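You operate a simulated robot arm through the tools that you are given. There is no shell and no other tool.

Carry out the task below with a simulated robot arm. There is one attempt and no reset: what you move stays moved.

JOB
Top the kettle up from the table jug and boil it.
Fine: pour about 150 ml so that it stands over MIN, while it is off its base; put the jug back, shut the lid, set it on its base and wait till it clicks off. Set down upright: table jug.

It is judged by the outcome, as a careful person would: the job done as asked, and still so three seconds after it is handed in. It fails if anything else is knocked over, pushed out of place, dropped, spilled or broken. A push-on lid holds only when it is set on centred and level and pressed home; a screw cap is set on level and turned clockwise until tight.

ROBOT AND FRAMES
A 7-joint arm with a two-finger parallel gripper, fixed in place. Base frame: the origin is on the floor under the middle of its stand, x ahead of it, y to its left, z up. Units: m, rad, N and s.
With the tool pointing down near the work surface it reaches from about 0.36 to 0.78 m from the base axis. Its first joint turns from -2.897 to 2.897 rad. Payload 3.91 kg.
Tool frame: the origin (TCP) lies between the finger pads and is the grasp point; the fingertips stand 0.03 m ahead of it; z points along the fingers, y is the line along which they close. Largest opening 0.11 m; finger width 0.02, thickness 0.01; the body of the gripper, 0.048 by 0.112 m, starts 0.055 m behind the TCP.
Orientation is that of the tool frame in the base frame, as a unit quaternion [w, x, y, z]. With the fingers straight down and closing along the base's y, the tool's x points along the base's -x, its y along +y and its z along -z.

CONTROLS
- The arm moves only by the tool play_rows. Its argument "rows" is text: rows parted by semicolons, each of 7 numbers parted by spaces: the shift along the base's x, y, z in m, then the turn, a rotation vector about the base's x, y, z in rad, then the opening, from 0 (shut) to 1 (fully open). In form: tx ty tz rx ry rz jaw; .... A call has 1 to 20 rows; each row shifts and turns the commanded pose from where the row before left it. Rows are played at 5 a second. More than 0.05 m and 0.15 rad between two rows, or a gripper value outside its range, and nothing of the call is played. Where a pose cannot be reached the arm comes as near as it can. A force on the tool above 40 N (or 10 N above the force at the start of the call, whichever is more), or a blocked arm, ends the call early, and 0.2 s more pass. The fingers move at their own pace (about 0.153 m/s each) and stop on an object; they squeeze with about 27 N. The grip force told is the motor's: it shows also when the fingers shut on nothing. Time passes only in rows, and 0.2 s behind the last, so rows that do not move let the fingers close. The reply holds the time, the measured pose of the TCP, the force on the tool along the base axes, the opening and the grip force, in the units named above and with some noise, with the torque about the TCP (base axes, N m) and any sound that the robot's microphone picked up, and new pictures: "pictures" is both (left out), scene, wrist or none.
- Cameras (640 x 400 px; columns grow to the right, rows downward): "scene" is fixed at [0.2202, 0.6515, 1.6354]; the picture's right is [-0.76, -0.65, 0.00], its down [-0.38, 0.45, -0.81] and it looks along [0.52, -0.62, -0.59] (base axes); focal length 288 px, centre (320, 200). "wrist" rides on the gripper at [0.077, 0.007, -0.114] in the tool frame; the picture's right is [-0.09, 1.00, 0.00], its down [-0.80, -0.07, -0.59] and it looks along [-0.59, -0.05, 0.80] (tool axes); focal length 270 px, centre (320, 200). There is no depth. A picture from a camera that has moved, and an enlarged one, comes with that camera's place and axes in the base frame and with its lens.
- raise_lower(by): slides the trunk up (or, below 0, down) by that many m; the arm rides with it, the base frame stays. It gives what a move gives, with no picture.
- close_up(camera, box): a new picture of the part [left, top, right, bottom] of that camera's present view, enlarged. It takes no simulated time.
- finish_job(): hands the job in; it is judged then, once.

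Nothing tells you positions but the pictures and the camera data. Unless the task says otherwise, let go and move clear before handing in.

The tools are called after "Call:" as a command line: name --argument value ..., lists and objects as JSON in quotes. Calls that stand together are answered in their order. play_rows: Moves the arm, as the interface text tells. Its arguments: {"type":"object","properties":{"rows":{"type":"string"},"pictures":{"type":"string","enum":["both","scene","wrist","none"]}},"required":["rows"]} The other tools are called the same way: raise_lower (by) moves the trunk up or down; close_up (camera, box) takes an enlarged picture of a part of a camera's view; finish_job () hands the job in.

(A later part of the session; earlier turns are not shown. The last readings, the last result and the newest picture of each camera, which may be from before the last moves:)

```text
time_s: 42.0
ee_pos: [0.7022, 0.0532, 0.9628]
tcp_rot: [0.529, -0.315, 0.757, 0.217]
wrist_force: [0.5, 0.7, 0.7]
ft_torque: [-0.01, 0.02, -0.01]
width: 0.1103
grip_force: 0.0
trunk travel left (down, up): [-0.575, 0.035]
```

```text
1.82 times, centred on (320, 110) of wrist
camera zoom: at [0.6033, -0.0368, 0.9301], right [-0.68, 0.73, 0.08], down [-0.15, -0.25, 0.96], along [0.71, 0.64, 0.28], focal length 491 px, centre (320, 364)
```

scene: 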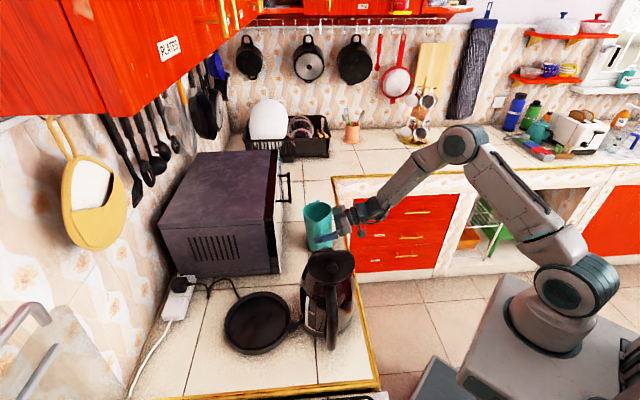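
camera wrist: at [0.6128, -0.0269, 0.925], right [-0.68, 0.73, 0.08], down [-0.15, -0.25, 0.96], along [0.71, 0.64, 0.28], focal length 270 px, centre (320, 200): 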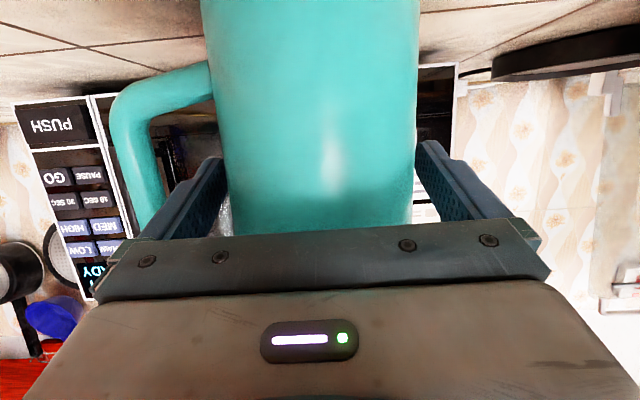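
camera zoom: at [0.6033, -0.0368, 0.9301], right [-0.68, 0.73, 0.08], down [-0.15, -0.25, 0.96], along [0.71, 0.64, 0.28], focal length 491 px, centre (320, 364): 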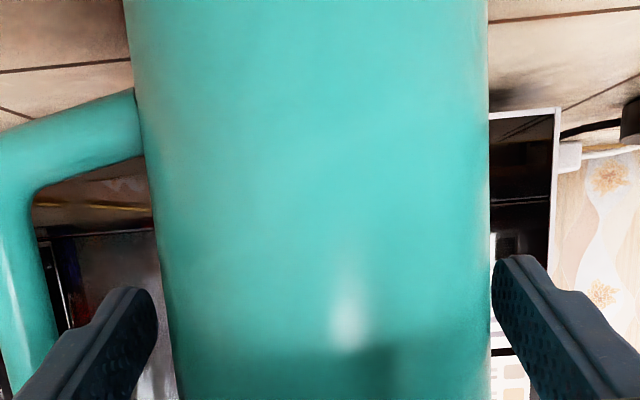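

It's nearly back to its place. I'll back off 4 mm more, then close the fingers slowly.

Call:
play_rows --rows "-0.0027 -0.0027 0.0014 0 0 0 1; 0 0 0 0 0 0 1" --pictures "none"

Call:
close_up --camera "scene" --box '[270, 150, 430, 260]'

Call:
play_rows --rows "0 0 0 0 0 0 0.95; 0 0 0 0 0 0 0.9; 0 0 0 0 0 0 0.86; 0 0 0 0 0 0 0.82; 0 0 0 0 0 0 0.78; 0 0 0 0 0 0 0.7; 0 0 0 0 0 0 0.5"

Call:
close_up --camera "scene" --box '[270, 150, 430, 260]'

Call:
close_up --camera "wrist" --box '[180, 0, 460, 220]'

```text
time_s: 42.6
ee_pos: [0.701, 0.05, 0.9636]
tcp_rot: [0.529, -0.315, 0.757, 0.218]
wrist_force: [-0.8, -0.5, 0.4]
ft_torque: [-0.01, 0.0, 0.04]
width: 0.11
grip_force: 0.0
trunk travel left (down, up): [-0.575, 0.035]
```

```text
3.64 times, centred on (350, 205) of scene
camera zoom: at [0.2202, 0.6515, 1.6354], right [-0.76, -0.65, 0.0], down [-0.38, 0.45, -0.81], along [0.52, -0.62, -0.59], focal length 1048 px, centre (211, 182)
```

zoom: 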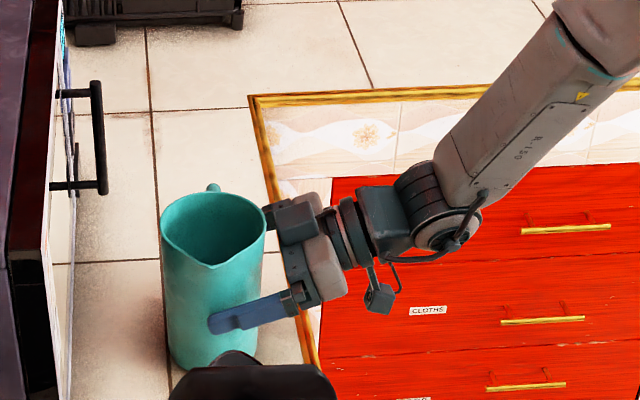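

```text
time_s: 44.2
ee_pos: [0.6999, 0.0504, 0.9645]
tcp_rot: [0.528, -0.316, 0.757, 0.218]
wrist_force: [0.4, 1.7, 0.9]
ft_torque: [0.02, -0.03, 0.02]
width: 0.0986
grip_force: 27.2
trunk travel left (down, up): [-0.575, 0.035]
camera wrist: at [0.6005, -0.0393, 0.9315], right [-0.68, 0.73, 0.08], down [-0.15, -0.25, 0.96], along [0.71, 0.64, 0.28], focal length 270 px, centre (320, 200)
```

scene: 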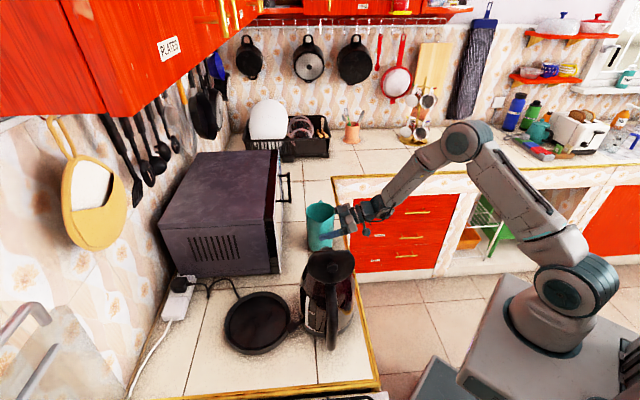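
wrist: 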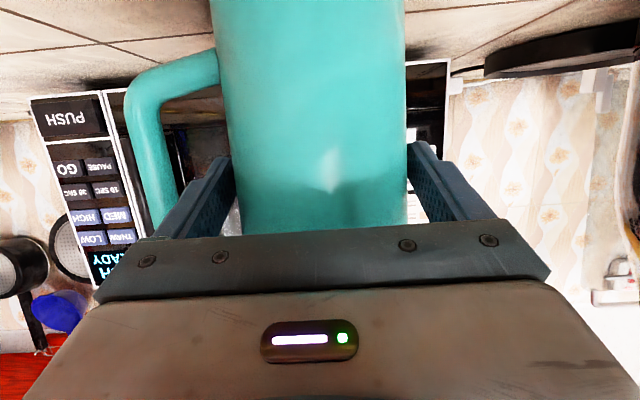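

```text
3.64 times, centred on (350, 205) of scene
camera zoom: at [0.2202, 0.6515, 1.6354], right [-0.76, -0.65, 0.0], down [-0.38, 0.45, -0.81], along [0.52, -0.62, -0.59], focal length 1048 px, centre (211, 182)
```

zoom: 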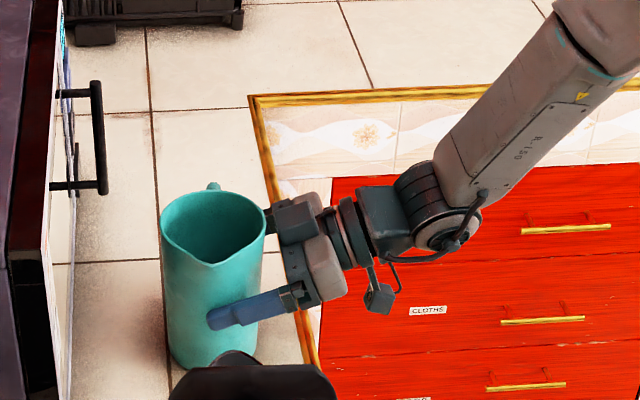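

```text
1.82 times, centred on (320, 110) of wrist
camera zoom: at [0.6005, -0.0393, 0.9315], right [-0.68, 0.73, 0.08], down [-0.15, -0.25, 0.96], along [0.71, 0.64, 0.28], focal length 491 px, centre (320, 364)
```

zoom: 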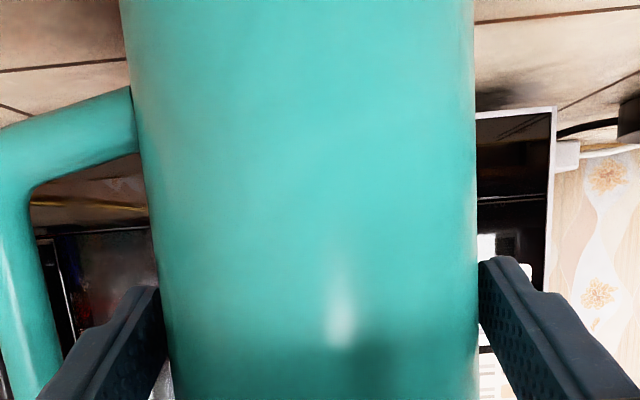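

The jug is gripped (width 0.0986, 27 N). I'll lift it a few centimetres and weigh it.

Call:
play_rows --rows "0 0 0.01 0 0 0 0.5; 0 0 0.01 0 0 0 0.5; 0 0 0.015 0 0 0 0.5; 0 0 0.015 0 0 0 0.5; 0 0 0 0 0 0 0.5; 0 0 0 0 0 0 0.5" --pictures "none"

Call:
close_up --camera "scene" --box '[270, 150, 430, 260]'

Call:
close_up --camera "wrist" --box '[180, 0, 460, 220]'

Call:
play_rows --rows "0 0 0 0 0 0 0.5" --pictures "none"

Call:
play_rows --rows "0 0 0 0 0 0 0.5" --pictures "none"

Call:
play_rows --rows "0 0 0 0 0 0 0.5" --pictures "none"

Call:
play_rows --rows "0 0 0 0 0 0 0.5" --pictures "none"

Call:
play_rows --rows "0 0 0 0 0 0 0.5" --pictures "none"

Call:
play_rows --rows "0 0 0 0 0 0 0.5" --pictures "none"

```text
time_s: 45.6
ee_pos: [0.7005, 0.0497, 1.0138]
tcp_rot: [0.529, -0.315, 0.757, 0.218]
wrist_force: [0.0, -0.1, -3.6]
ft_torque: [-0.04, 0.07, 0.02]
width: 0.0985
grip_force: 27.2
trunk travel left (down, up): [-0.575, 0.035]
```

```text
3.64 times, centred on (350, 205) of scene
camera zoom: at [0.2202, 0.6515, 1.6354], right [-0.76, -0.65, 0.0], down [-0.38, 0.45, -0.81], along [0.52, -0.62, -0.59], focal length 1048 px, centre (211, 182)
```

zoom: 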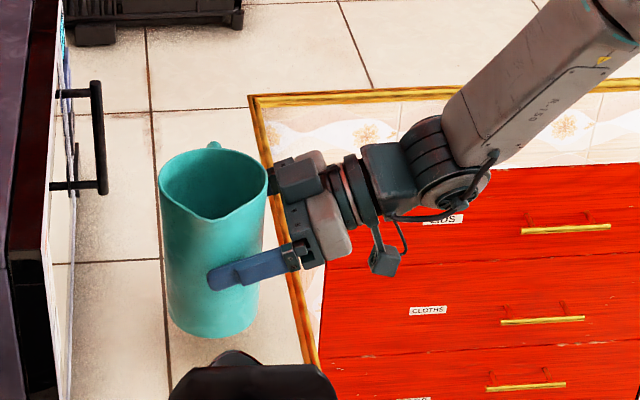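

```text
1.82 times, centred on (320, 110) of wrist
camera zoom: at [0.6005, -0.0398, 0.9807], right [-0.68, 0.73, 0.08], down [-0.15, -0.25, 0.96], along [0.71, 0.64, 0.28], focal length 491 px, centre (320, 364)
```

zoom: 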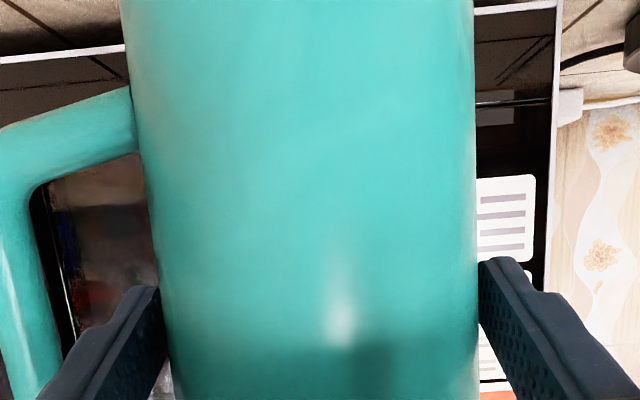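

```text
time_s: 46.0
ee_pos: [0.6989, 0.0508, 1.0139]
tcp_rot: [0.528, -0.316, 0.758, 0.218]
wrist_force: [0.2, 0.2, -4.5]
ft_torque: [-0.02, 0.06, -0.03]
width: 0.0988
grip_force: 27.0
trunk travel left (down, up): [-0.575, 0.035]
```

```text
time_s: 46.4
ee_pos: [0.6988, 0.0486, 1.0126]
tcp_rot: [0.529, -0.315, 0.758, 0.218]
wrist_force: [-0.8, -0.7, -3.9]
ft_torque: [0.0, 0.09, -0.01]
width: 0.0983
grip_force: 27.1
trunk travel left (down, up): [-0.575, 0.035]
```

```text
time_s: 46.8
ee_pos: [0.7006, 0.0499, 1.0123]
tcp_rot: [0.528, -0.315, 0.758, 0.218]
wrist_force: [0.9, 0.3, -4.4]
ft_torque: [-0.01, 0.1, 0.04]
width: 0.0983
grip_force: 26.7
trunk travel left (down, up): [-0.575, 0.035]
```

```text
time_s: 47.2
ee_pos: [0.6999, 0.0492, 1.0141]
tcp_rot: [0.528, -0.315, 0.758, 0.218]
wrist_force: [-1.2, 0.7, -4.1]
ft_torque: [-0.05, 0.06, -0.02]
width: 0.0986
grip_force: 27.2
trunk travel left (down, up): [-0.575, 0.035]
```

```text
time_s: 47.6
ee_pos: [0.701, 0.0496, 1.0137]
tcp_rot: [0.528, -0.315, 0.758, 0.218]
wrist_force: [-0.1, -0.6, -3.3]
ft_torque: [-0.05, 0.09, 0.02]
width: 0.0985
grip_force: 26.8
trunk travel left (down, up): [-0.575, 0.035]
```

```text
time_s: 48.0
ee_pos: [0.7014, 0.0499, 1.0124]
tcp_rot: [0.528, -0.315, 0.758, 0.218]
wrist_force: [0.3, -0.5, -3.8]
ft_torque: [-0.05, 0.11, 0.03]
width: 0.0983
grip_force: 27.1
trunk travel left (down, up): [-0.575, 0.035]
```

The jug plus water weighs about 0.40 kg and hangs firmly. I'll raise it and carry it upright and slowly to the spout side of the kettle, well above it.

Call:
play_rows --rows "0 0 0.02 0 0 0 0.5; 0 0 0.03 0 0 0 0.5; 0 0 0.03 0 0 0 0.5; 0 0 0.02 0 0 0 0.5; -0.008 0.008 0.01 0 0 0 0.5; -0.0135 0.014 0.015 0 0 0 0.5; -0.0135 0.014 0.015 0 0 0 0.5; -0.0135 0.014 0.015 0 0 0 0.5; -0.0135 0.014 0.015 0 0 0 0.5; -0.0135 0.014 0.015 0 0 0 0.5; -0.0135 0.014 0.01 0 0 0 0.5; -0.0135 0.014 0.01 0 0 0 0.5; -0.0105 0.011 0 0 0 0 0.5; -0.007 0.008 0 0 0 0 0.5; 0 0 0 0 0 0 0.5; 0 0 0 0 0 0 0.5"

Call:
close_up --camera "scene" --box '[260, 150, 420, 310]'

```text
time_s: 51.4
ee_pos: [0.58, 0.1745, 1.2179]
tcp_rot: [0.528, -0.316, 0.758, 0.218]
wrist_force: [-0.1, 0.5, -3.8]
ft_torque: [-0.03, 0.08, 0.0]
width: 0.0986
grip_force: 27.2
trunk travel left (down, up): [-0.575, 0.035]
camera wrist: at [0.4806, 0.0857, 1.1856], right [-0.68, 0.73, 0.08], down [-0.15, -0.25, 0.96], along [0.71, 0.64, 0.28], focal length 270 px, centre (320, 200)
```

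scene: 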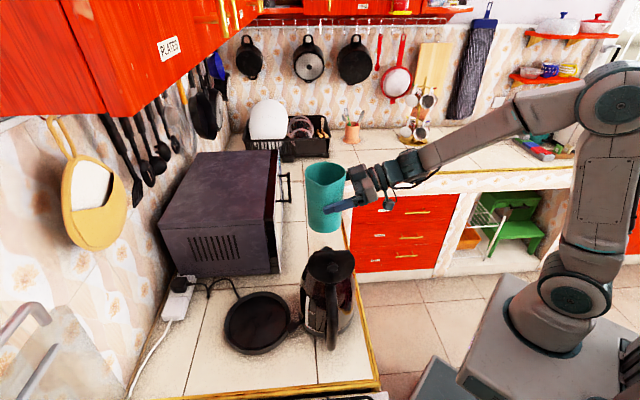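
wrist: 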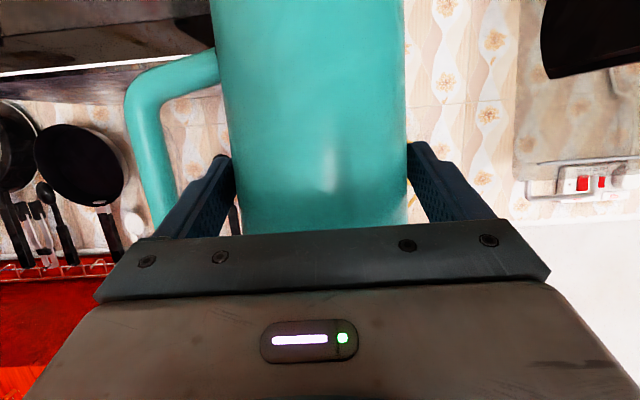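

```text
2.50 times, centred on (340, 230) of scene
camera zoom: at [0.2202, 0.6515, 1.6354], right [-0.76, -0.65, 0.0], down [-0.38, 0.45, -0.81], along [0.52, -0.62, -0.59], focal length 720 px, centre (270, 125)
```

zoom: 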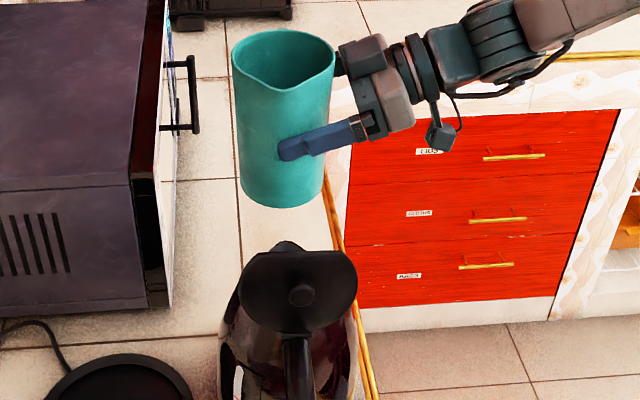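

The jug is upright above and beside the spout. I'll shift it slightly to line up with the kettle's centre plane and tilt it 30°, still well short of pouring.

Call:
play_rows --rows "-0.002 -0.002 0 -0.0463 -0.0463 0 0.5; -0.001 -0.001 0 -0.0926 -0.0926 0 0.5; -0.001 -0.001 0 -0.0926 -0.0926 0 0.5; 0 0 0 -0.0926 -0.0926 0 0.5; 0 0 0 -0.0463 -0.0463 0 0.5; 0 0 0 0 0 0 0.5"

Call:
close_up --camera "scene" --box '[260, 150, 420, 310]'

```text
time_s: 52.8
ee_pos: [0.5773, 0.1703, 1.2131]
tcp_rot: [0.585, -0.431, 0.686, 0.031]
wrist_force: [-0.2, 0.4, -3.5]
ft_torque: [0.0, 0.11, -0.02]
width: 0.0981
grip_force: 27.2
out of reach, approached as far as the arm can: row 5
trunk travel left (down, up): [-0.575, 0.035]
camera wrist: at [0.4882, 0.0697, 1.1823], right [-0.63, 0.67, -0.39], down [-0.46, 0.07, 0.88], along [0.62, 0.74, 0.26], focal length 270 px, centre (320, 200)
```

scene: 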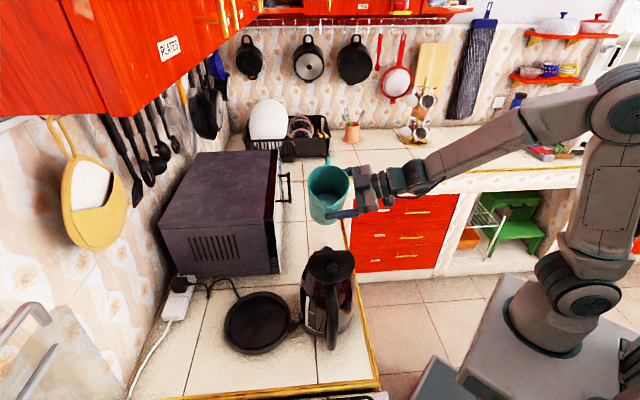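
wrist: 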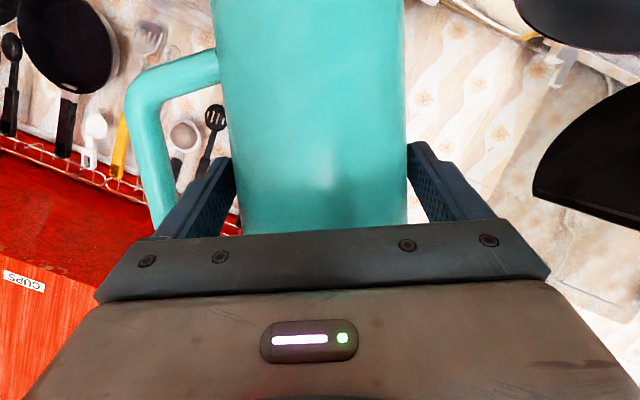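

```text
2.50 times, centred on (340, 230) of scene
camera zoom: at [0.2202, 0.6515, 1.6354], right [-0.76, -0.65, 0.0], down [-0.38, 0.45, -0.81], along [0.52, -0.62, -0.59], focal length 720 px, centre (270, 125)
```

zoom: 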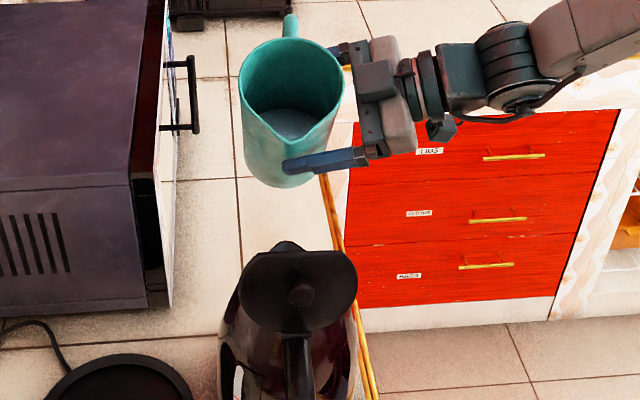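

The wrist roll runs out at about 28° of tilt with the hand this way up. I need to hold the jug with the hand rolled half a turn (camera on top), so I'll level the jug and put it back on its spot first.

Call:
play_rows --rows "0 0 0 0.0849 0.0849 0 0.5; 0 0 0 0.0849 0.0849 0 0.5; 0 0 0 0.0849 0.0849 0 0.5; 0 0 0 0.0849 0.0849 0 0.5; 0 0 0 0 0 0 0.5" --pictures "scene"

```text
time_s: 54.0
ee_pos: [0.5763, 0.1702, 1.2131]
tcp_rot: [0.535, -0.327, 0.753, 0.202]
wrist_force: [-0.2, 0.3, -4.4]
ft_torque: [-0.02, 0.06, -0.01]
width: 0.0986
grip_force: 26.9
trunk travel left (down, up): [-0.575, 0.035]
```

scene: 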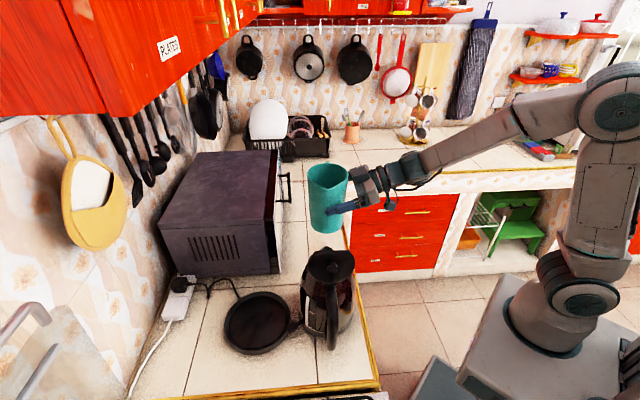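

Nearly level; 2.5° more to go. Then I'll carry it back over its original spot.

Call:
play_rows --rows "0 0 0 0.0305 0.0305 0 0.5; 0.008 -0.0078 0 0 0 0 0.5; 0.0135 -0.0131 0 0 0 0 0.5; 0.0135 -0.0131 -0.01 0 0 0 0.5; 0.0135 -0.0131 -0.015 0 0 0 0.5; 0.0135 -0.0131 -0.015 0 0 0 0.5; 0.0135 -0.0131 -0.015 0 0 0 0.5; 0.0135 -0.0131 -0.015 0 0 0 0.5; 0.0135 -0.0131 -0.015 0 0 0 0.5; 0.0135 -0.0131 -0.015 0 0 0 0.5; 0.0077 -0.0074 -0.01 0 0 0 0.5; 0 0 0 0 0 0 0.5; 0 0 0 0 0 0 0.5" --pictures "scene"

Call:
close_up --camera "scene" --box '[270, 150, 430, 260]'

```text
time_s: 56.8
ee_pos: [0.7019, 0.0515, 1.103]
tcp_rot: [0.528, -0.316, 0.758, 0.217]
wrist_force: [0.2, -0.7, -3.9]
ft_torque: [0.0, 0.07, 0.01]
width: 0.0985
grip_force: 27.0
trunk travel left (down, up): [-0.575, 0.035]
```

scene: 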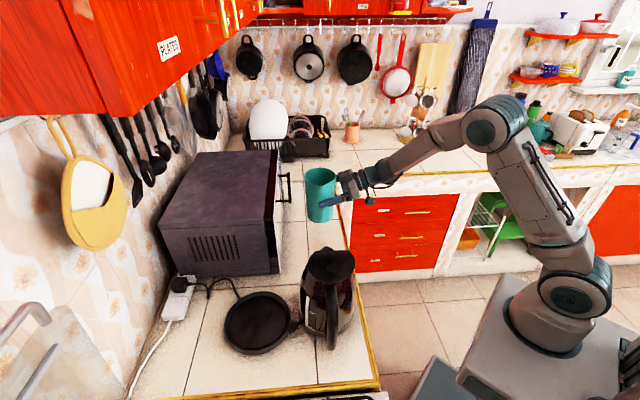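

```text
3.64 times, centred on (350, 205) of scene
camera zoom: at [0.2202, 0.6515, 1.6354], right [-0.76, -0.65, 0.0], down [-0.38, 0.45, -0.81], along [0.52, -0.62, -0.59], focal length 1048 px, centre (211, 182)
```

zoom: 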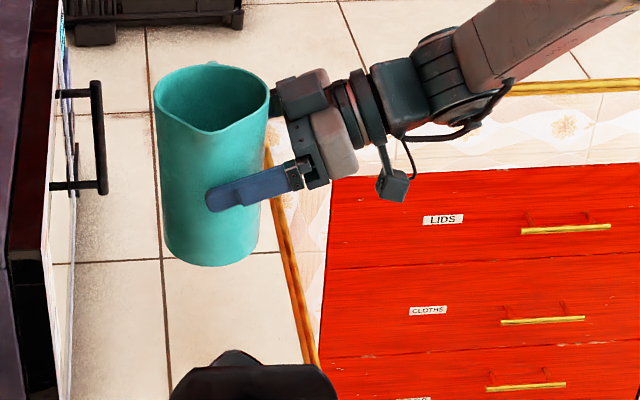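

Above its spot and level. I'll lower it in steps and feel for the counter.

Call:
play_rows --rows "-0.001 -0.0006 -0.02 0 0 0 0.5; -0.0009 -0.0007 -0.03 0 0 0 0.5; 0 0 -0.03 0 0 0 0.5; 0 0 -0.025 0 0 0 0.5; 0 0 -0.015 0 0 0 0.5; 0 0 -0.01 0 0 0 0.5; 0 0 0 0 0 0 0.5" --pictures "none"

Call:
play_rows --rows "0 0 -0.003 0 0 0 0.5; 0 0 -0.003 0 0 0 0.5; 0 0 0 0 0 0 0.5" --pictures "none"

Call:
close_up --camera "scene" --box '[270, 150, 430, 260]'

```text
time_s: 58.4
ee_pos: [0.6992, 0.0496, 0.9739]
tcp_rot: [0.529, -0.316, 0.757, 0.218]
wrist_force: [1.1, -0.2, -3.9]
ft_torque: [-0.01, 0.1, 0.0]
width: 0.0983
grip_force: 26.5
trunk travel left (down, up): [-0.575, 0.035]
```

```text
time_s: 59.2
ee_pos: [0.6988, 0.0493, 0.9678]
tcp_rot: [0.528, -0.316, 0.758, 0.218]
wrist_force: [0.6, 1.0, -4.2]
ft_torque: [-0.01, 0.06, 0.0]
width: 0.0986
grip_force: 26.7
trunk travel left (down, up): [-0.575, 0.035]
```

```text
3.64 times, centred on (350, 205) of scene
camera zoom: at [0.2202, 0.6515, 1.6354], right [-0.76, -0.65, 0.0], down [-0.38, 0.45, -0.81], along [0.52, -0.62, -0.59], focal length 1048 px, centre (211, 182)
```

zoom: 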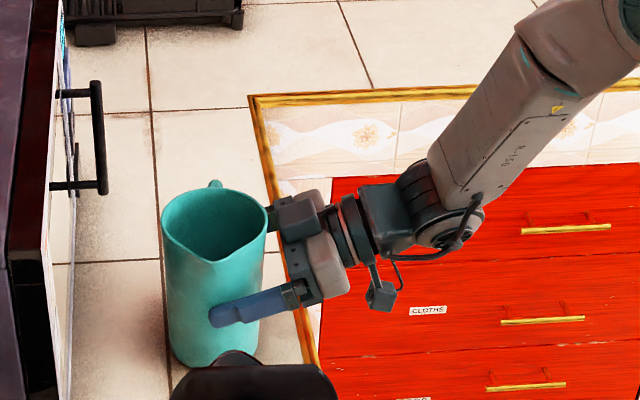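

Call:
play_rows --rows "0 0 -0.0015 0 0 0 0.5; 0 0 0 0 0 0 0.5" --pictures "none"

Call:
play_rows --rows "0 0 -0.0015 0 0 0 0.5; 0 0 0 0 0 0 0.5" --pictures "none"

```text
time_s: 59.8
ee_pos: [0.6993, 0.0493, 0.9663]
tcp_rot: [0.528, -0.316, 0.757, 0.218]
wrist_force: [-0.5, 0.2, -4.9]
ft_torque: [-0.01, 0.06, -0.02]
width: 0.0983
grip_force: 26.5
trunk travel left (down, up): [-0.575, 0.035]
```

```text
time_s: 60.4
ee_pos: [0.6984, 0.0495, 0.9652]
tcp_rot: [0.528, -0.316, 0.758, 0.217]
wrist_force: [-0.2, -0.8, -4.7]
ft_torque: [-0.04, 0.08, 0.03]
width: 0.0986
grip_force: 26.2
trunk travel left (down, up): [-0.575, 0.035]
```

Not on the counter yet; I'll lower another millimetre or two.

Call:
play_rows --rows "0 0 -0.001 0 0 0 0.5; 0 0 0 0 0 0 0.5" --pictures "none"

Call:
play_rows --rows "0 0 -0.001 0 0 0 0.5; 0 0 0 0 0 0 0.5" --pictures "none"

Call:
play_rows --rows "0 0 -0.001 0 0 0 0.5; 0 0 0 0 0 0 0.5" --pictures "none"

```text
time_s: 61.0
ee_pos: [0.7001, 0.0503, 0.9649]
tcp_rot: [0.529, -0.315, 0.757, 0.218]
wrist_force: [0.3, 0.1, -0.8]
ft_torque: [0.02, 0.23, 0.03]
width: 0.0984
grip_force: 26.5
trunk travel left (down, up): [-0.575, 0.035]
```

```text
time_s: 61.6
ee_pos: [0.699, 0.0481, 0.9652]
tcp_rot: [0.53, -0.315, 0.757, 0.217]
wrist_force: [1.9, 1.0, 6.6]
ft_torque: [0.13, 0.3, -0.03]
width: 0.0987
grip_force: 26.8
trunk travel left (down, up): [-0.575, 0.035]
```

```text
time_s: 62.2
ee_pos: [0.6989, 0.0491, 0.9637]
tcp_rot: [0.531, -0.315, 0.756, 0.217]
wrist_force: [4.5, 0.5, 15.3]
ft_torque: [0.08, 0.14, -0.01]
width: 0.0984
grip_force: 27.1
trunk travel left (down, up): [-0.575, 0.035]
```

The jug is standing on the counter. I'll relax the pressure, open the fingers and back straight out.

Call:
play_rows --rows "0 0 0.0022 0 0 0 0.5; 0 0 0 0 0 0 0.5; 0 0 0 0 0 0 0.92; 0 0 0 0 0 0 0.96; 0 0 0 0 0 0 1; 0 0 0 0 0 0 1; 0 0 0 0 0 0 1" --pictures "none"

Call:
close_up --camera "scene" --box '[270, 150, 430, 260]'

Call:
close_up --camera "wrist" --box '[180, 0, 460, 220]'

```text
time_s: 63.8
ee_pos: [0.6966, 0.0482, 0.9636]
tcp_rot: [0.529, -0.316, 0.757, 0.218]
wrist_force: [-0.3, 0.3, 0.3]
ft_torque: [0.03, 0.02, 0.02]
width: 0.11
grip_force: 0.0
trunk travel left (down, up): [-0.575, 0.035]
```

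```text
3.64 times, centred on (350, 205) of scene
camera zoom: at [0.2202, 0.6515, 1.6354], right [-0.76, -0.65, 0.0], down [-0.38, 0.45, -0.81], along [0.52, -0.62, -0.59], focal length 1048 px, centre (211, 182)
```

zoom: 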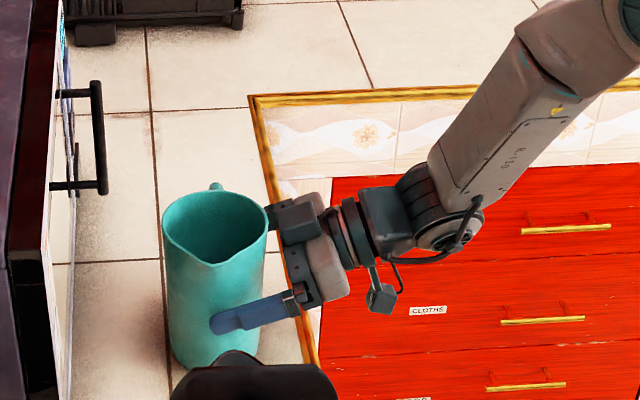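

```text
1.82 times, centred on (320, 110) of wrist
camera zoom: at [0.5988, -0.0404, 0.9315], right [-0.68, 0.73, 0.08], down [-0.15, -0.25, 0.96], along [0.71, 0.64, 0.28], focal length 491 px, centre (320, 364)
```

zoom: 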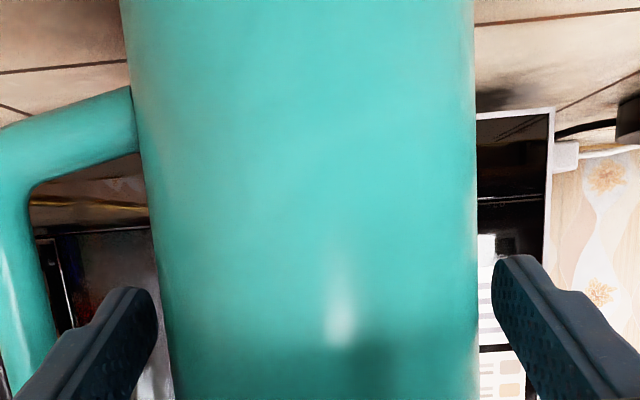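

The jug stands where it was. I'll back out along the tool axis and roll the hand half a turn in the free direction.

Call:
play_rows --rows "-0.0173 -0.0173 0.0089 0 0 0 1; -0.0173 -0.0173 0.0089 0 0 0 1; -0.0173 -0.0173 0.0089 0 0 0 1; -0.0173 -0.0173 0.0089 0 0 0 1; -0.0173 -0.0173 0.0089 0 0 0 1; -0.01 -0.01 0.01 0 0 0 1; 0 0 0 0.0948 0.0948 -0.0492 1; 0 0 0 0.0948 0.0948 -0.0492 1; 0 0 0 0.0948 0.0948 -0.0492 1; 0 0 0 0.0948 0.0948 -0.0492 1; 0 0 0 0.0948 0.0948 -0.0492 1; 0 0 0 0.0948 0.0948 -0.0492 1; 0 0 0 0.0948 0.0948 -0.0492 1; 0 0 0 0.0948 0.0948 -0.0492 1; 0 0 0 0.0948 0.0948 -0.0492 1; 0 0 0 0.0948 0.0948 -0.0492 1; 0 0 0 0.0948 0.0948 -0.0492 1; 0 0 0 0 0 0 1"

```text
time_s: 67.6
ee_pos: [0.6024, -0.0473, 1.0194]
tcp_rot: [0.218, 0.312, 0.758, 0.529]
wrist_force: [-0.4, 0.8, 0.4]
ft_torque: [0.01, 0.0, 0.0]
width: 0.1101
grip_force: 0.1
trunk travel left (down, up): [-0.575, 0.035]
camera wrist: at [0.4732, -0.0671, 1.0646], right [0.3, 0.18, 0.93], down [0.16, -0.98, 0.14], along [0.94, 0.1, -0.33], focal length 270 px, centre (320, 200)
```

scene: 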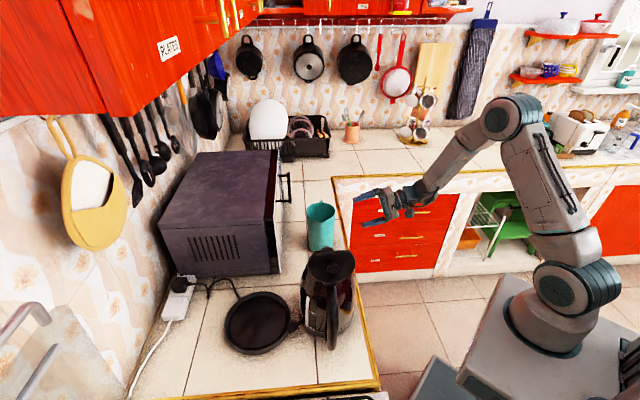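
wrist: 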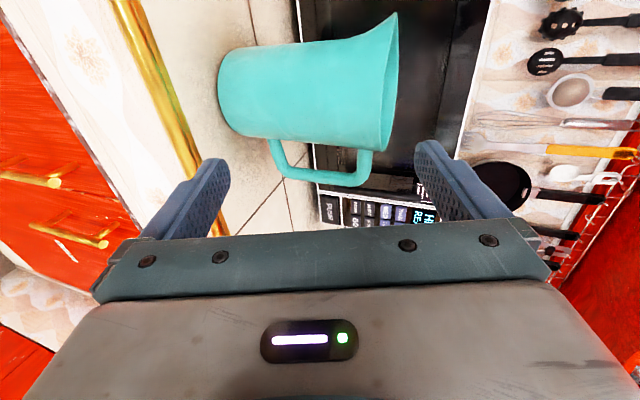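

The roll works freely this way. I'll finish the half turn and flatten the tool's tilt to about 10°.

Call:
play_rows --rows "0 0 0 0.0948 0.0948 -0.0492 1; 0 0 0 0.0948 0.0948 -0.0492 1; 0 0 0 0.0948 0.0948 -0.0492 1; 0 0 0 0.0948 0.0948 -0.0492 1; 0 0 0 0.0948 0.0948 -0.0492 1; 0 0 0 0.0948 0.0948 -0.0492 1; 0 0 0 0.0948 0.0948 -0.0492 1; 0 0 0 0.0948 0.0948 -0.0492 1; 0 0 0 0.0948 0.0948 -0.0492 1; 0 0 0 0.0948 0.0948 -0.0492 1; 0 0 0 0.0948 0.0948 -0.0492 1; 0 0 -0.01 0.0617 -0.0617 0 1; 0 0 -0.01 0.0617 -0.0617 0 1; 0 0 0 0 0 0 1"

Call:
close_up --camera "scene" --box '[270, 150, 430, 260]'

```text
time_s: 70.6
ee_pos: [0.6015, -0.0475, 0.9999]
tcp_rot: [-0.244, 0.707, 0.294, 0.595]
wrist_force: [0.7, -0.6, 1.0]
ft_torque: [0.01, 0.01, -0.01]
width: 0.1099
grip_force: 0.0
trunk travel left (down, up): [-0.575, 0.035]
camera wrist: at [0.5363, -0.122, 1.0944], right [0.69, -0.71, -0.08], down [-0.56, -0.47, -0.69], along [0.45, 0.52, -0.72], focal length 270 px, centre (320, 200)
```

scene: 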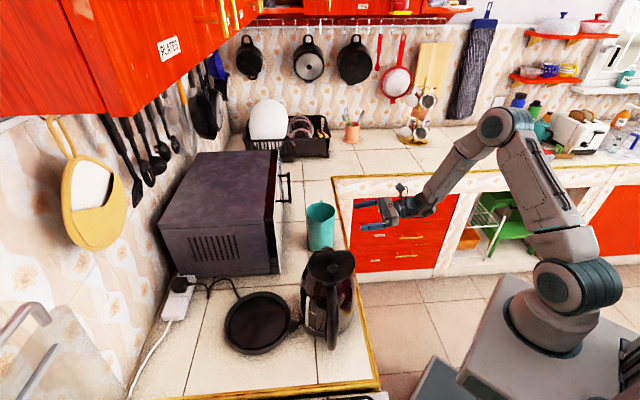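
wrist: 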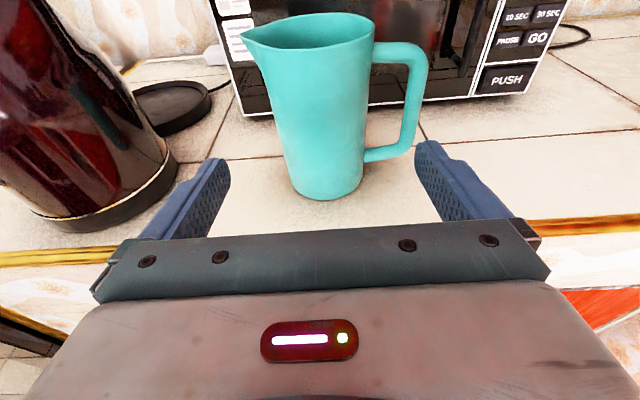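

```text
3.64 times, centred on (350, 205) of scene
camera zoom: at [0.2202, 0.6515, 1.6354], right [-0.76, -0.65, 0.0], down [-0.38, 0.45, -0.81], along [0.52, -0.62, -0.59], focal length 1048 px, centre (211, 182)
```

zoom: 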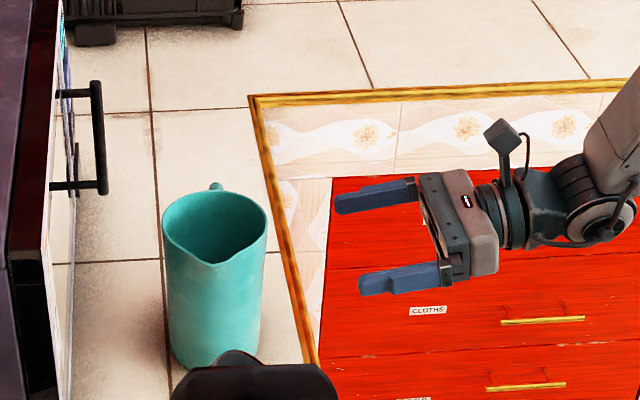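

Now I have an upright view of the jug. I'll enlarge to check the finger alignment.

Call:
close_up --camera "wrist" --box '[200, 0, 460, 220]'

Call:
close_up --camera "wrist" --box '[230, 5, 440, 60]'

```text
1.82 times, centred on (330, 110) of wrist
camera zoom: at [0.5363, -0.122, 1.0944], right [0.69, -0.71, -0.08], down [-0.56, -0.47, -0.69], along [0.45, 0.52, -0.72], focal length 491 px, centre (302, 364)
```

zoom: 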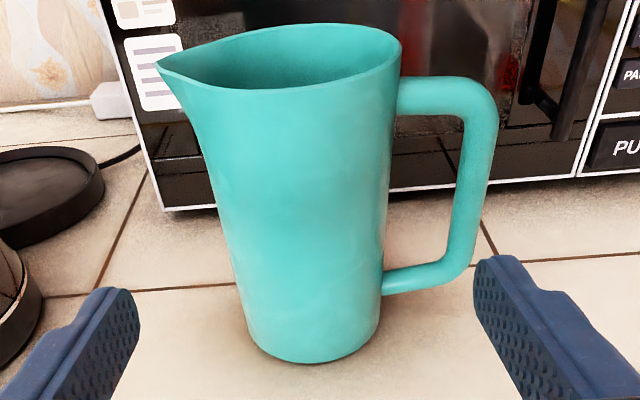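

```text
3.05 times, centred on (335, 32) of wrist
camera zoom: at [0.5363, -0.122, 1.0944], right [0.69, -0.71, -0.08], down [-0.56, -0.47, -0.69], along [0.45, 0.52, -0.72], focal length 824 px, centre (274, 710)
```

zoom: 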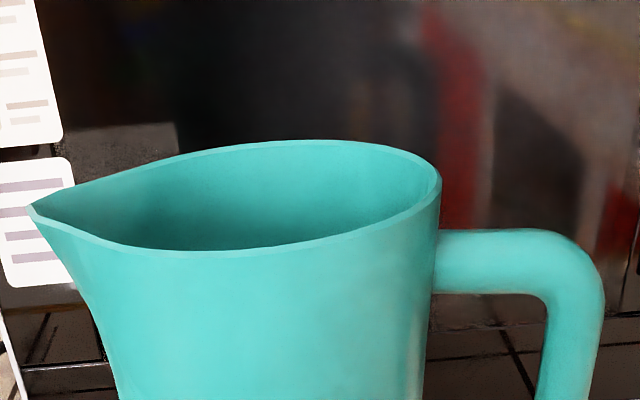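

The tool axis runs through the middle of the jug. I'll advance in two stages.

Call:
play_rows --rows "0.0215 0.0215 -0.0125 0 0 0 1; 0.0215 0.0215 -0.0125 0 0 0 1; 0.0215 0.0215 -0.009 0 0 0 1; 0 0 0 0 0 0 1"

Call:
close_up --camera "wrist" --box '[200, 0, 460, 220]'

Call:
close_up --camera "scene" --box '[270, 150, 430, 260]'

```text
time_s: 71.6
ee_pos: [0.6672, 0.0173, 0.9664]
tcp_rot: [-0.245, 0.707, 0.296, 0.594]
wrist_force: [-0.7, 0.0, -0.2]
ft_torque: [0.04, -0.04, 0.02]
width: 0.11
grip_force: 0.1
trunk travel left (down, up): [-0.575, 0.035]
camera wrist: at [0.6014, -0.0571, 1.0607], right [0.69, -0.71, -0.08], down [-0.56, -0.47, -0.69], along [0.45, 0.52, -0.72], focal length 270 px, centre (320, 200)
```

scene: 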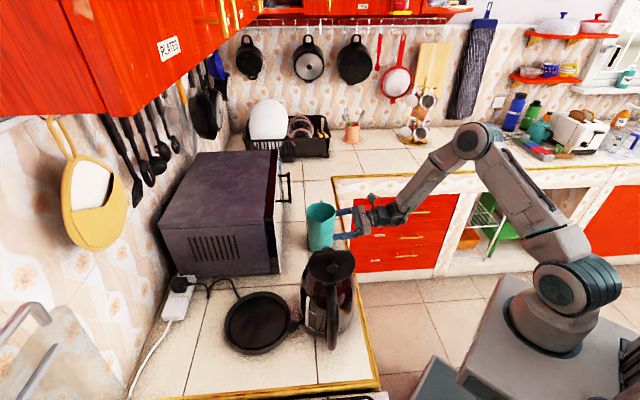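
wrist: 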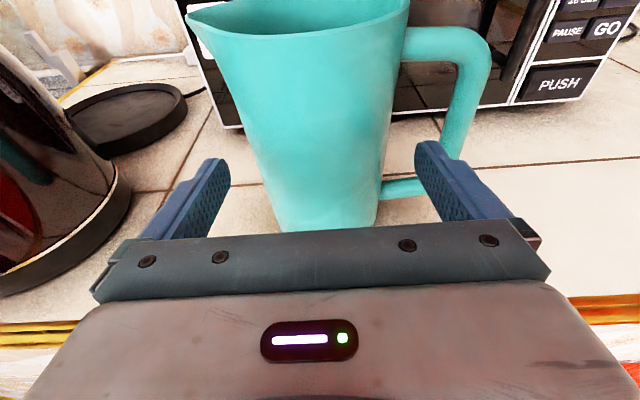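

```text
1.82 times, centred on (330, 110) of wrist
camera zoom: at [0.6014, -0.0571, 1.0607], right [0.69, -0.71, -0.08], down [-0.56, -0.47, -0.69], along [0.45, 0.52, -0.72], focal length 491 px, centre (302, 364)
```

zoom: 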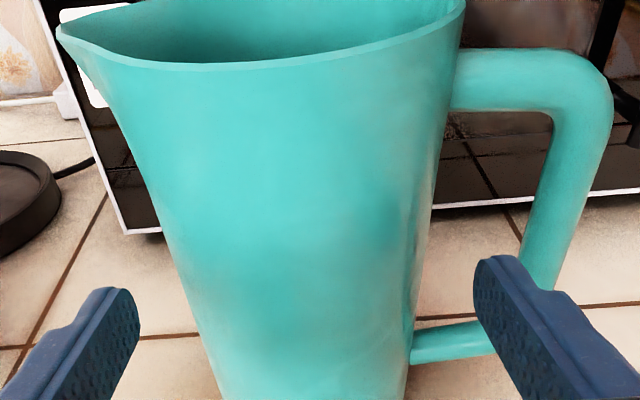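

```text
3.64 times, centred on (350, 205) of scene
camera zoom: at [0.2202, 0.6515, 1.6354], right [-0.76, -0.65, 0.0], down [-0.38, 0.45, -0.81], along [0.52, -0.62, -0.59], focal length 1048 px, centre (211, 182)
```

zoom: 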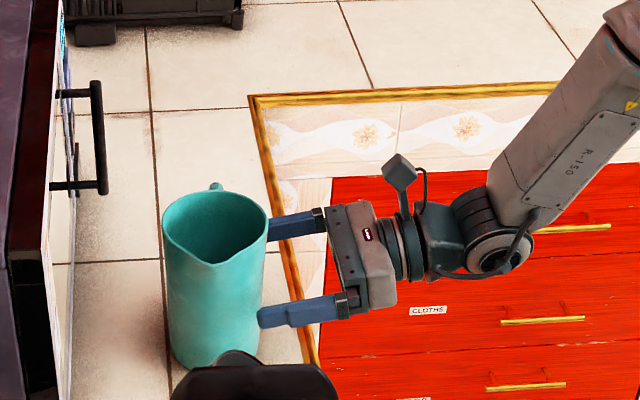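

Clearances look good on both sides, with the handle bar well outside the right finger. I'll advance the remaining 6 cm.

Call:
play_rows --rows "0.0141 0.0141 -0.0027 0 0 0 1; 0.0141 0.0141 -0.0027 0 0 0 1; 0.0141 0.0141 -0.0027 0 0 0 1; 0 0 0 0 0 0 1"

Call:
close_up --camera "wrist" --box '[200, 0, 460, 220]'

Call:
close_up --camera "scene" --box '[270, 150, 430, 260]'

```text
time_s: 72.6
ee_pos: [0.7091, 0.0592, 0.9573]
tcp_rot: [-0.244, 0.708, 0.295, 0.594]
wrist_force: [0.5, 0.1, -0.2]
ft_torque: [0.03, -0.01, 0.03]
width: 0.1097
grip_force: 0.1
trunk travel left (down, up): [-0.575, 0.035]
camera wrist: at [0.6435, -0.0151, 1.0525], right [0.69, -0.71, -0.08], down [-0.56, -0.47, -0.69], along [0.45, 0.52, -0.72], focal length 270 px, centre (320, 200)
```

scene: 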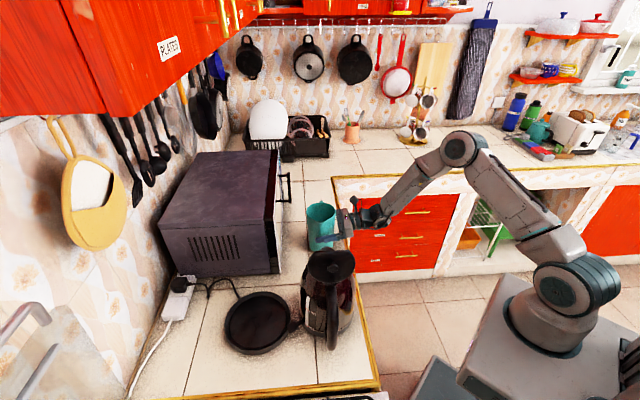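
wrist: 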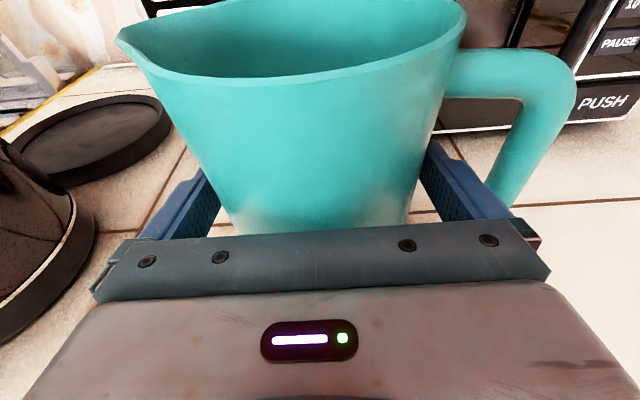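

```text
1.82 times, centred on (330, 110) of wrist
camera zoom: at [0.6435, -0.0151, 1.0525], right [0.69, -0.71, -0.08], down [-0.56, -0.47, -0.69], along [0.45, 0.52, -0.72], focal length 491 px, centre (302, 364)
```

zoom: 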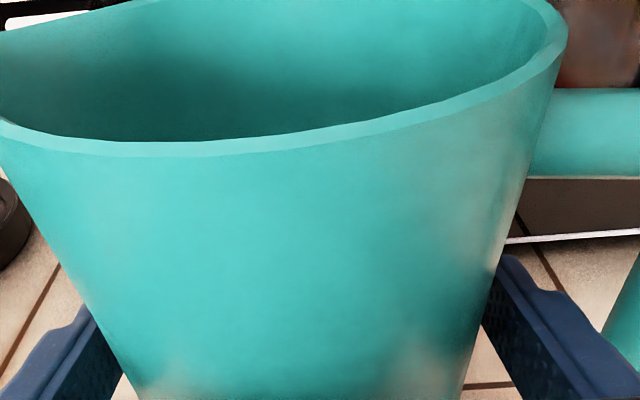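

```text
3.64 times, centred on (350, 205) of scene
camera zoom: at [0.2202, 0.6515, 1.6354], right [-0.76, -0.65, 0.0], down [-0.38, 0.45, -0.81], along [0.52, -0.62, -0.59], focal length 1048 px, centre (211, 182)
```

zoom: 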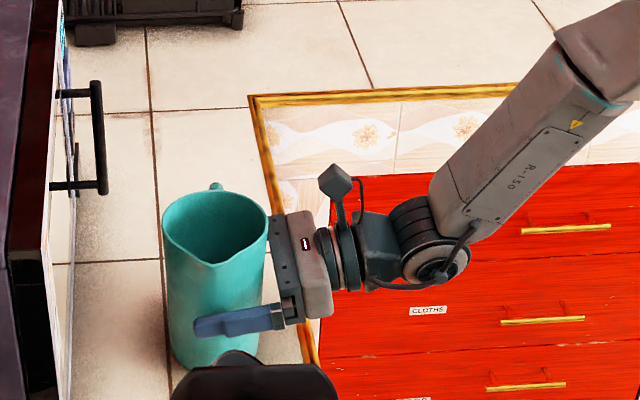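

The jug has not moved, and the fingers reach well past its middle. I'll close them.

Call:
play_rows --rows "0 0 0 0 0 0 0.95; 0 0 0 0 0 0 0.9; 0 0 0 0 0 0 0.86; 0 0 0 0 0 0 0.82; 0 0 0 0 0 0 0.7; 0 0 0 0 0 0 0.5; 0 0 0 0 0 0 0.5" --pictures "none"

Call:
close_up --camera "scene" --box '[270, 150, 430, 260]'

```text
time_s: 74.2
ee_pos: [0.7084, 0.0587, 0.9568]
tcp_rot: [-0.244, 0.707, 0.295, 0.594]
wrist_force: [-0.4, 1.6, -0.3]
ft_torque: [-0.01, -0.04, 0.04]
width: 0.0981
grip_force: 26.7
trunk travel left (down, up): [-0.575, 0.035]
```

```text
3.64 times, centred on (350, 205) of scene
camera zoom: at [0.2202, 0.6515, 1.6354], right [-0.76, -0.65, 0.0], down [-0.38, 0.45, -0.81], along [0.52, -0.62, -0.59], focal length 1048 px, centre (211, 182)
```

zoom: 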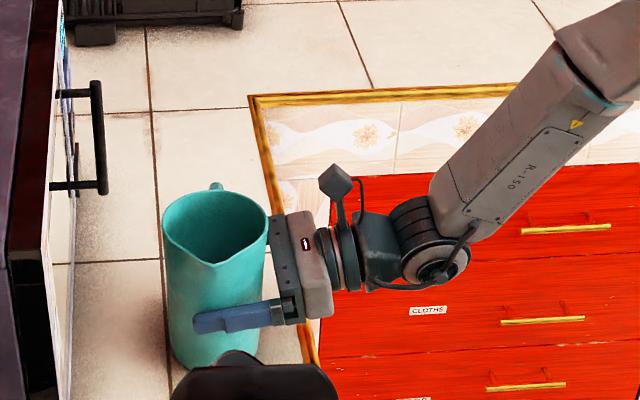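

Gripped again, deeper this time. I'll lift, weigh, and carry it to the kettle, upright.

Call:
play_rows --rows "0 0 0.01 0 0 0 0.5; 0 0 0.02 0 0 0 0.5; 0 0 0.03 0 0 0 0.5; 0 0 0.03 0 0 0 0.5; 0 0 0.03 0 0 0 0.5; 0 0 0.02 0 0 0 0.5; -0.008 0.008 0.015 0 0 0 0.5; -0.0135 0.0134 0.015 0 0 0 0.5; -0.0135 0.0134 0.015 0 0 0 0.5; -0.0135 0.0134 0.015 0 0 0 0.5; -0.0135 0.0134 0.015 0 0 0 0.5; -0.0135 0.0134 0.015 0 0 0 0.5; -0.0135 0.0134 0.015 0 0 0 0.5; -0.0135 0.0134 0.013 0 0 0 0.5; -0.0118 0.0116 0.01 0 0 0 0.5; -0.008 0.008 0.008 0 0 0 0.5; 0 0 0 0 0 0 0.5; 0 0 0 0 0 0 0.5"

Call:
close_up --camera "scene" --box '[260, 150, 420, 310]'

Call:
play_rows --rows "0 0 0 0 0 0 0.5" --pictures "none"

Call:
play_rows --rows "0 0 0 0 0 0 0.5" --pictures "none"

Call:
play_rows --rows "0 0 0 0 0 0 0.5" --pictures "none"

Call:
play_rows --rows "0 0 0 0 0 0 0.5" --pictures "none"

```text
time_s: 78.0
ee_pos: [0.5868, 0.1808, 1.2318]
tcp_rot: [-0.246, 0.707, 0.296, 0.594]
wrist_force: [-0.2, -0.7, -3.8]
ft_torque: [0.0, 0.06, -0.01]
width: 0.0984
grip_force: 27.0
trunk travel left (down, up): [-0.575, 0.035]
camera wrist: at [0.5217, 0.1062, 1.3281], right [0.7, -0.71, -0.08], down [-0.56, -0.47, -0.68], along [0.45, 0.52, -0.72], focal length 270 px, centre (320, 200)
```

scene: 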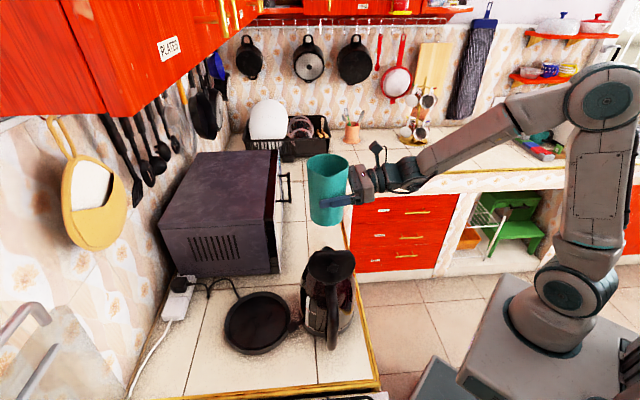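
wrist: 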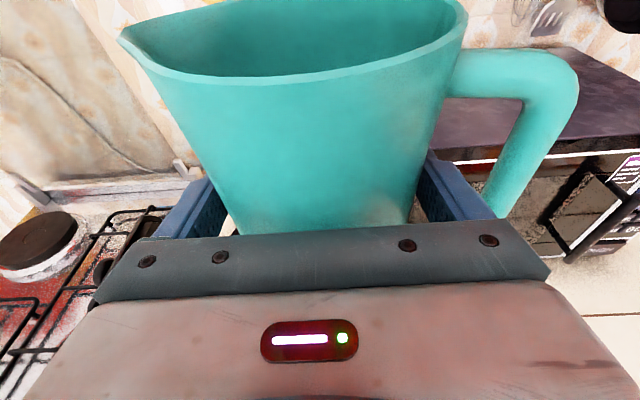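

```text
2.50 times, centred on (340, 230) of scene
camera zoom: at [0.2202, 0.6515, 1.6354], right [-0.76, -0.65, 0.0], down [-0.38, 0.45, -0.81], along [0.52, -0.62, -0.59], focal length 720 px, centre (270, 125)
```

zoom: 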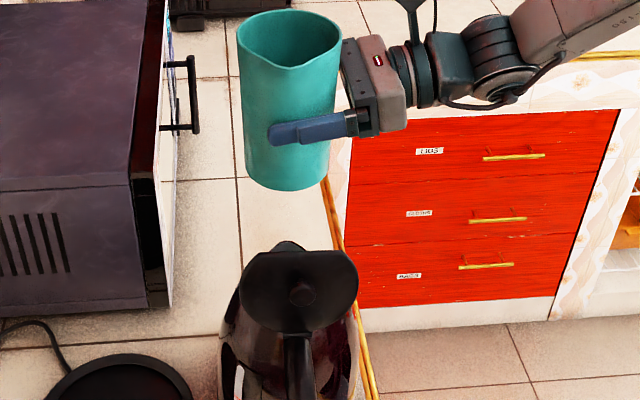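

```text
time_s: 78.4
ee_pos: [0.5882, 0.1824, 1.2323]
tcp_rot: [-0.245, 0.707, 0.296, 0.594]
wrist_force: [0.2, 0.5, -3.4]
ft_torque: [0.01, 0.05, 0.01]
width: 0.0982
grip_force: 26.9
trunk travel left (down, up): [-0.575, 0.035]
```

```text
time_s: 78.8
ee_pos: [0.5874, 0.18, 1.2317]
tcp_rot: [-0.245, 0.708, 0.295, 0.593]
wrist_force: [0.0, 0.9, -4.8]
ft_torque: [0.01, 0.03, -0.03]
width: 0.0983
grip_force: 26.5
trunk travel left (down, up): [-0.575, 0.035]
```

```text
time_s: 79.2
ee_pos: [0.5874, 0.1801, 1.2323]
tcp_rot: [-0.245, 0.708, 0.296, 0.593]
wrist_force: [0.6, 0.8, -4.0]
ft_torque: [0.01, 0.05, 0.02]
width: 0.0984
grip_force: 26.6
trunk travel left (down, up): [-0.575, 0.035]
```

```text
time_s: 79.6
ee_pos: [0.5865, 0.1796, 1.2329]
tcp_rot: [-0.245, 0.707, 0.295, 0.594]
wrist_force: [0.0, -0.7, -4.1]
ft_torque: [-0.02, 0.08, -0.01]
width: 0.0982
grip_force: 27.3
trunk travel left (down, up): [-0.575, 0.035]
```

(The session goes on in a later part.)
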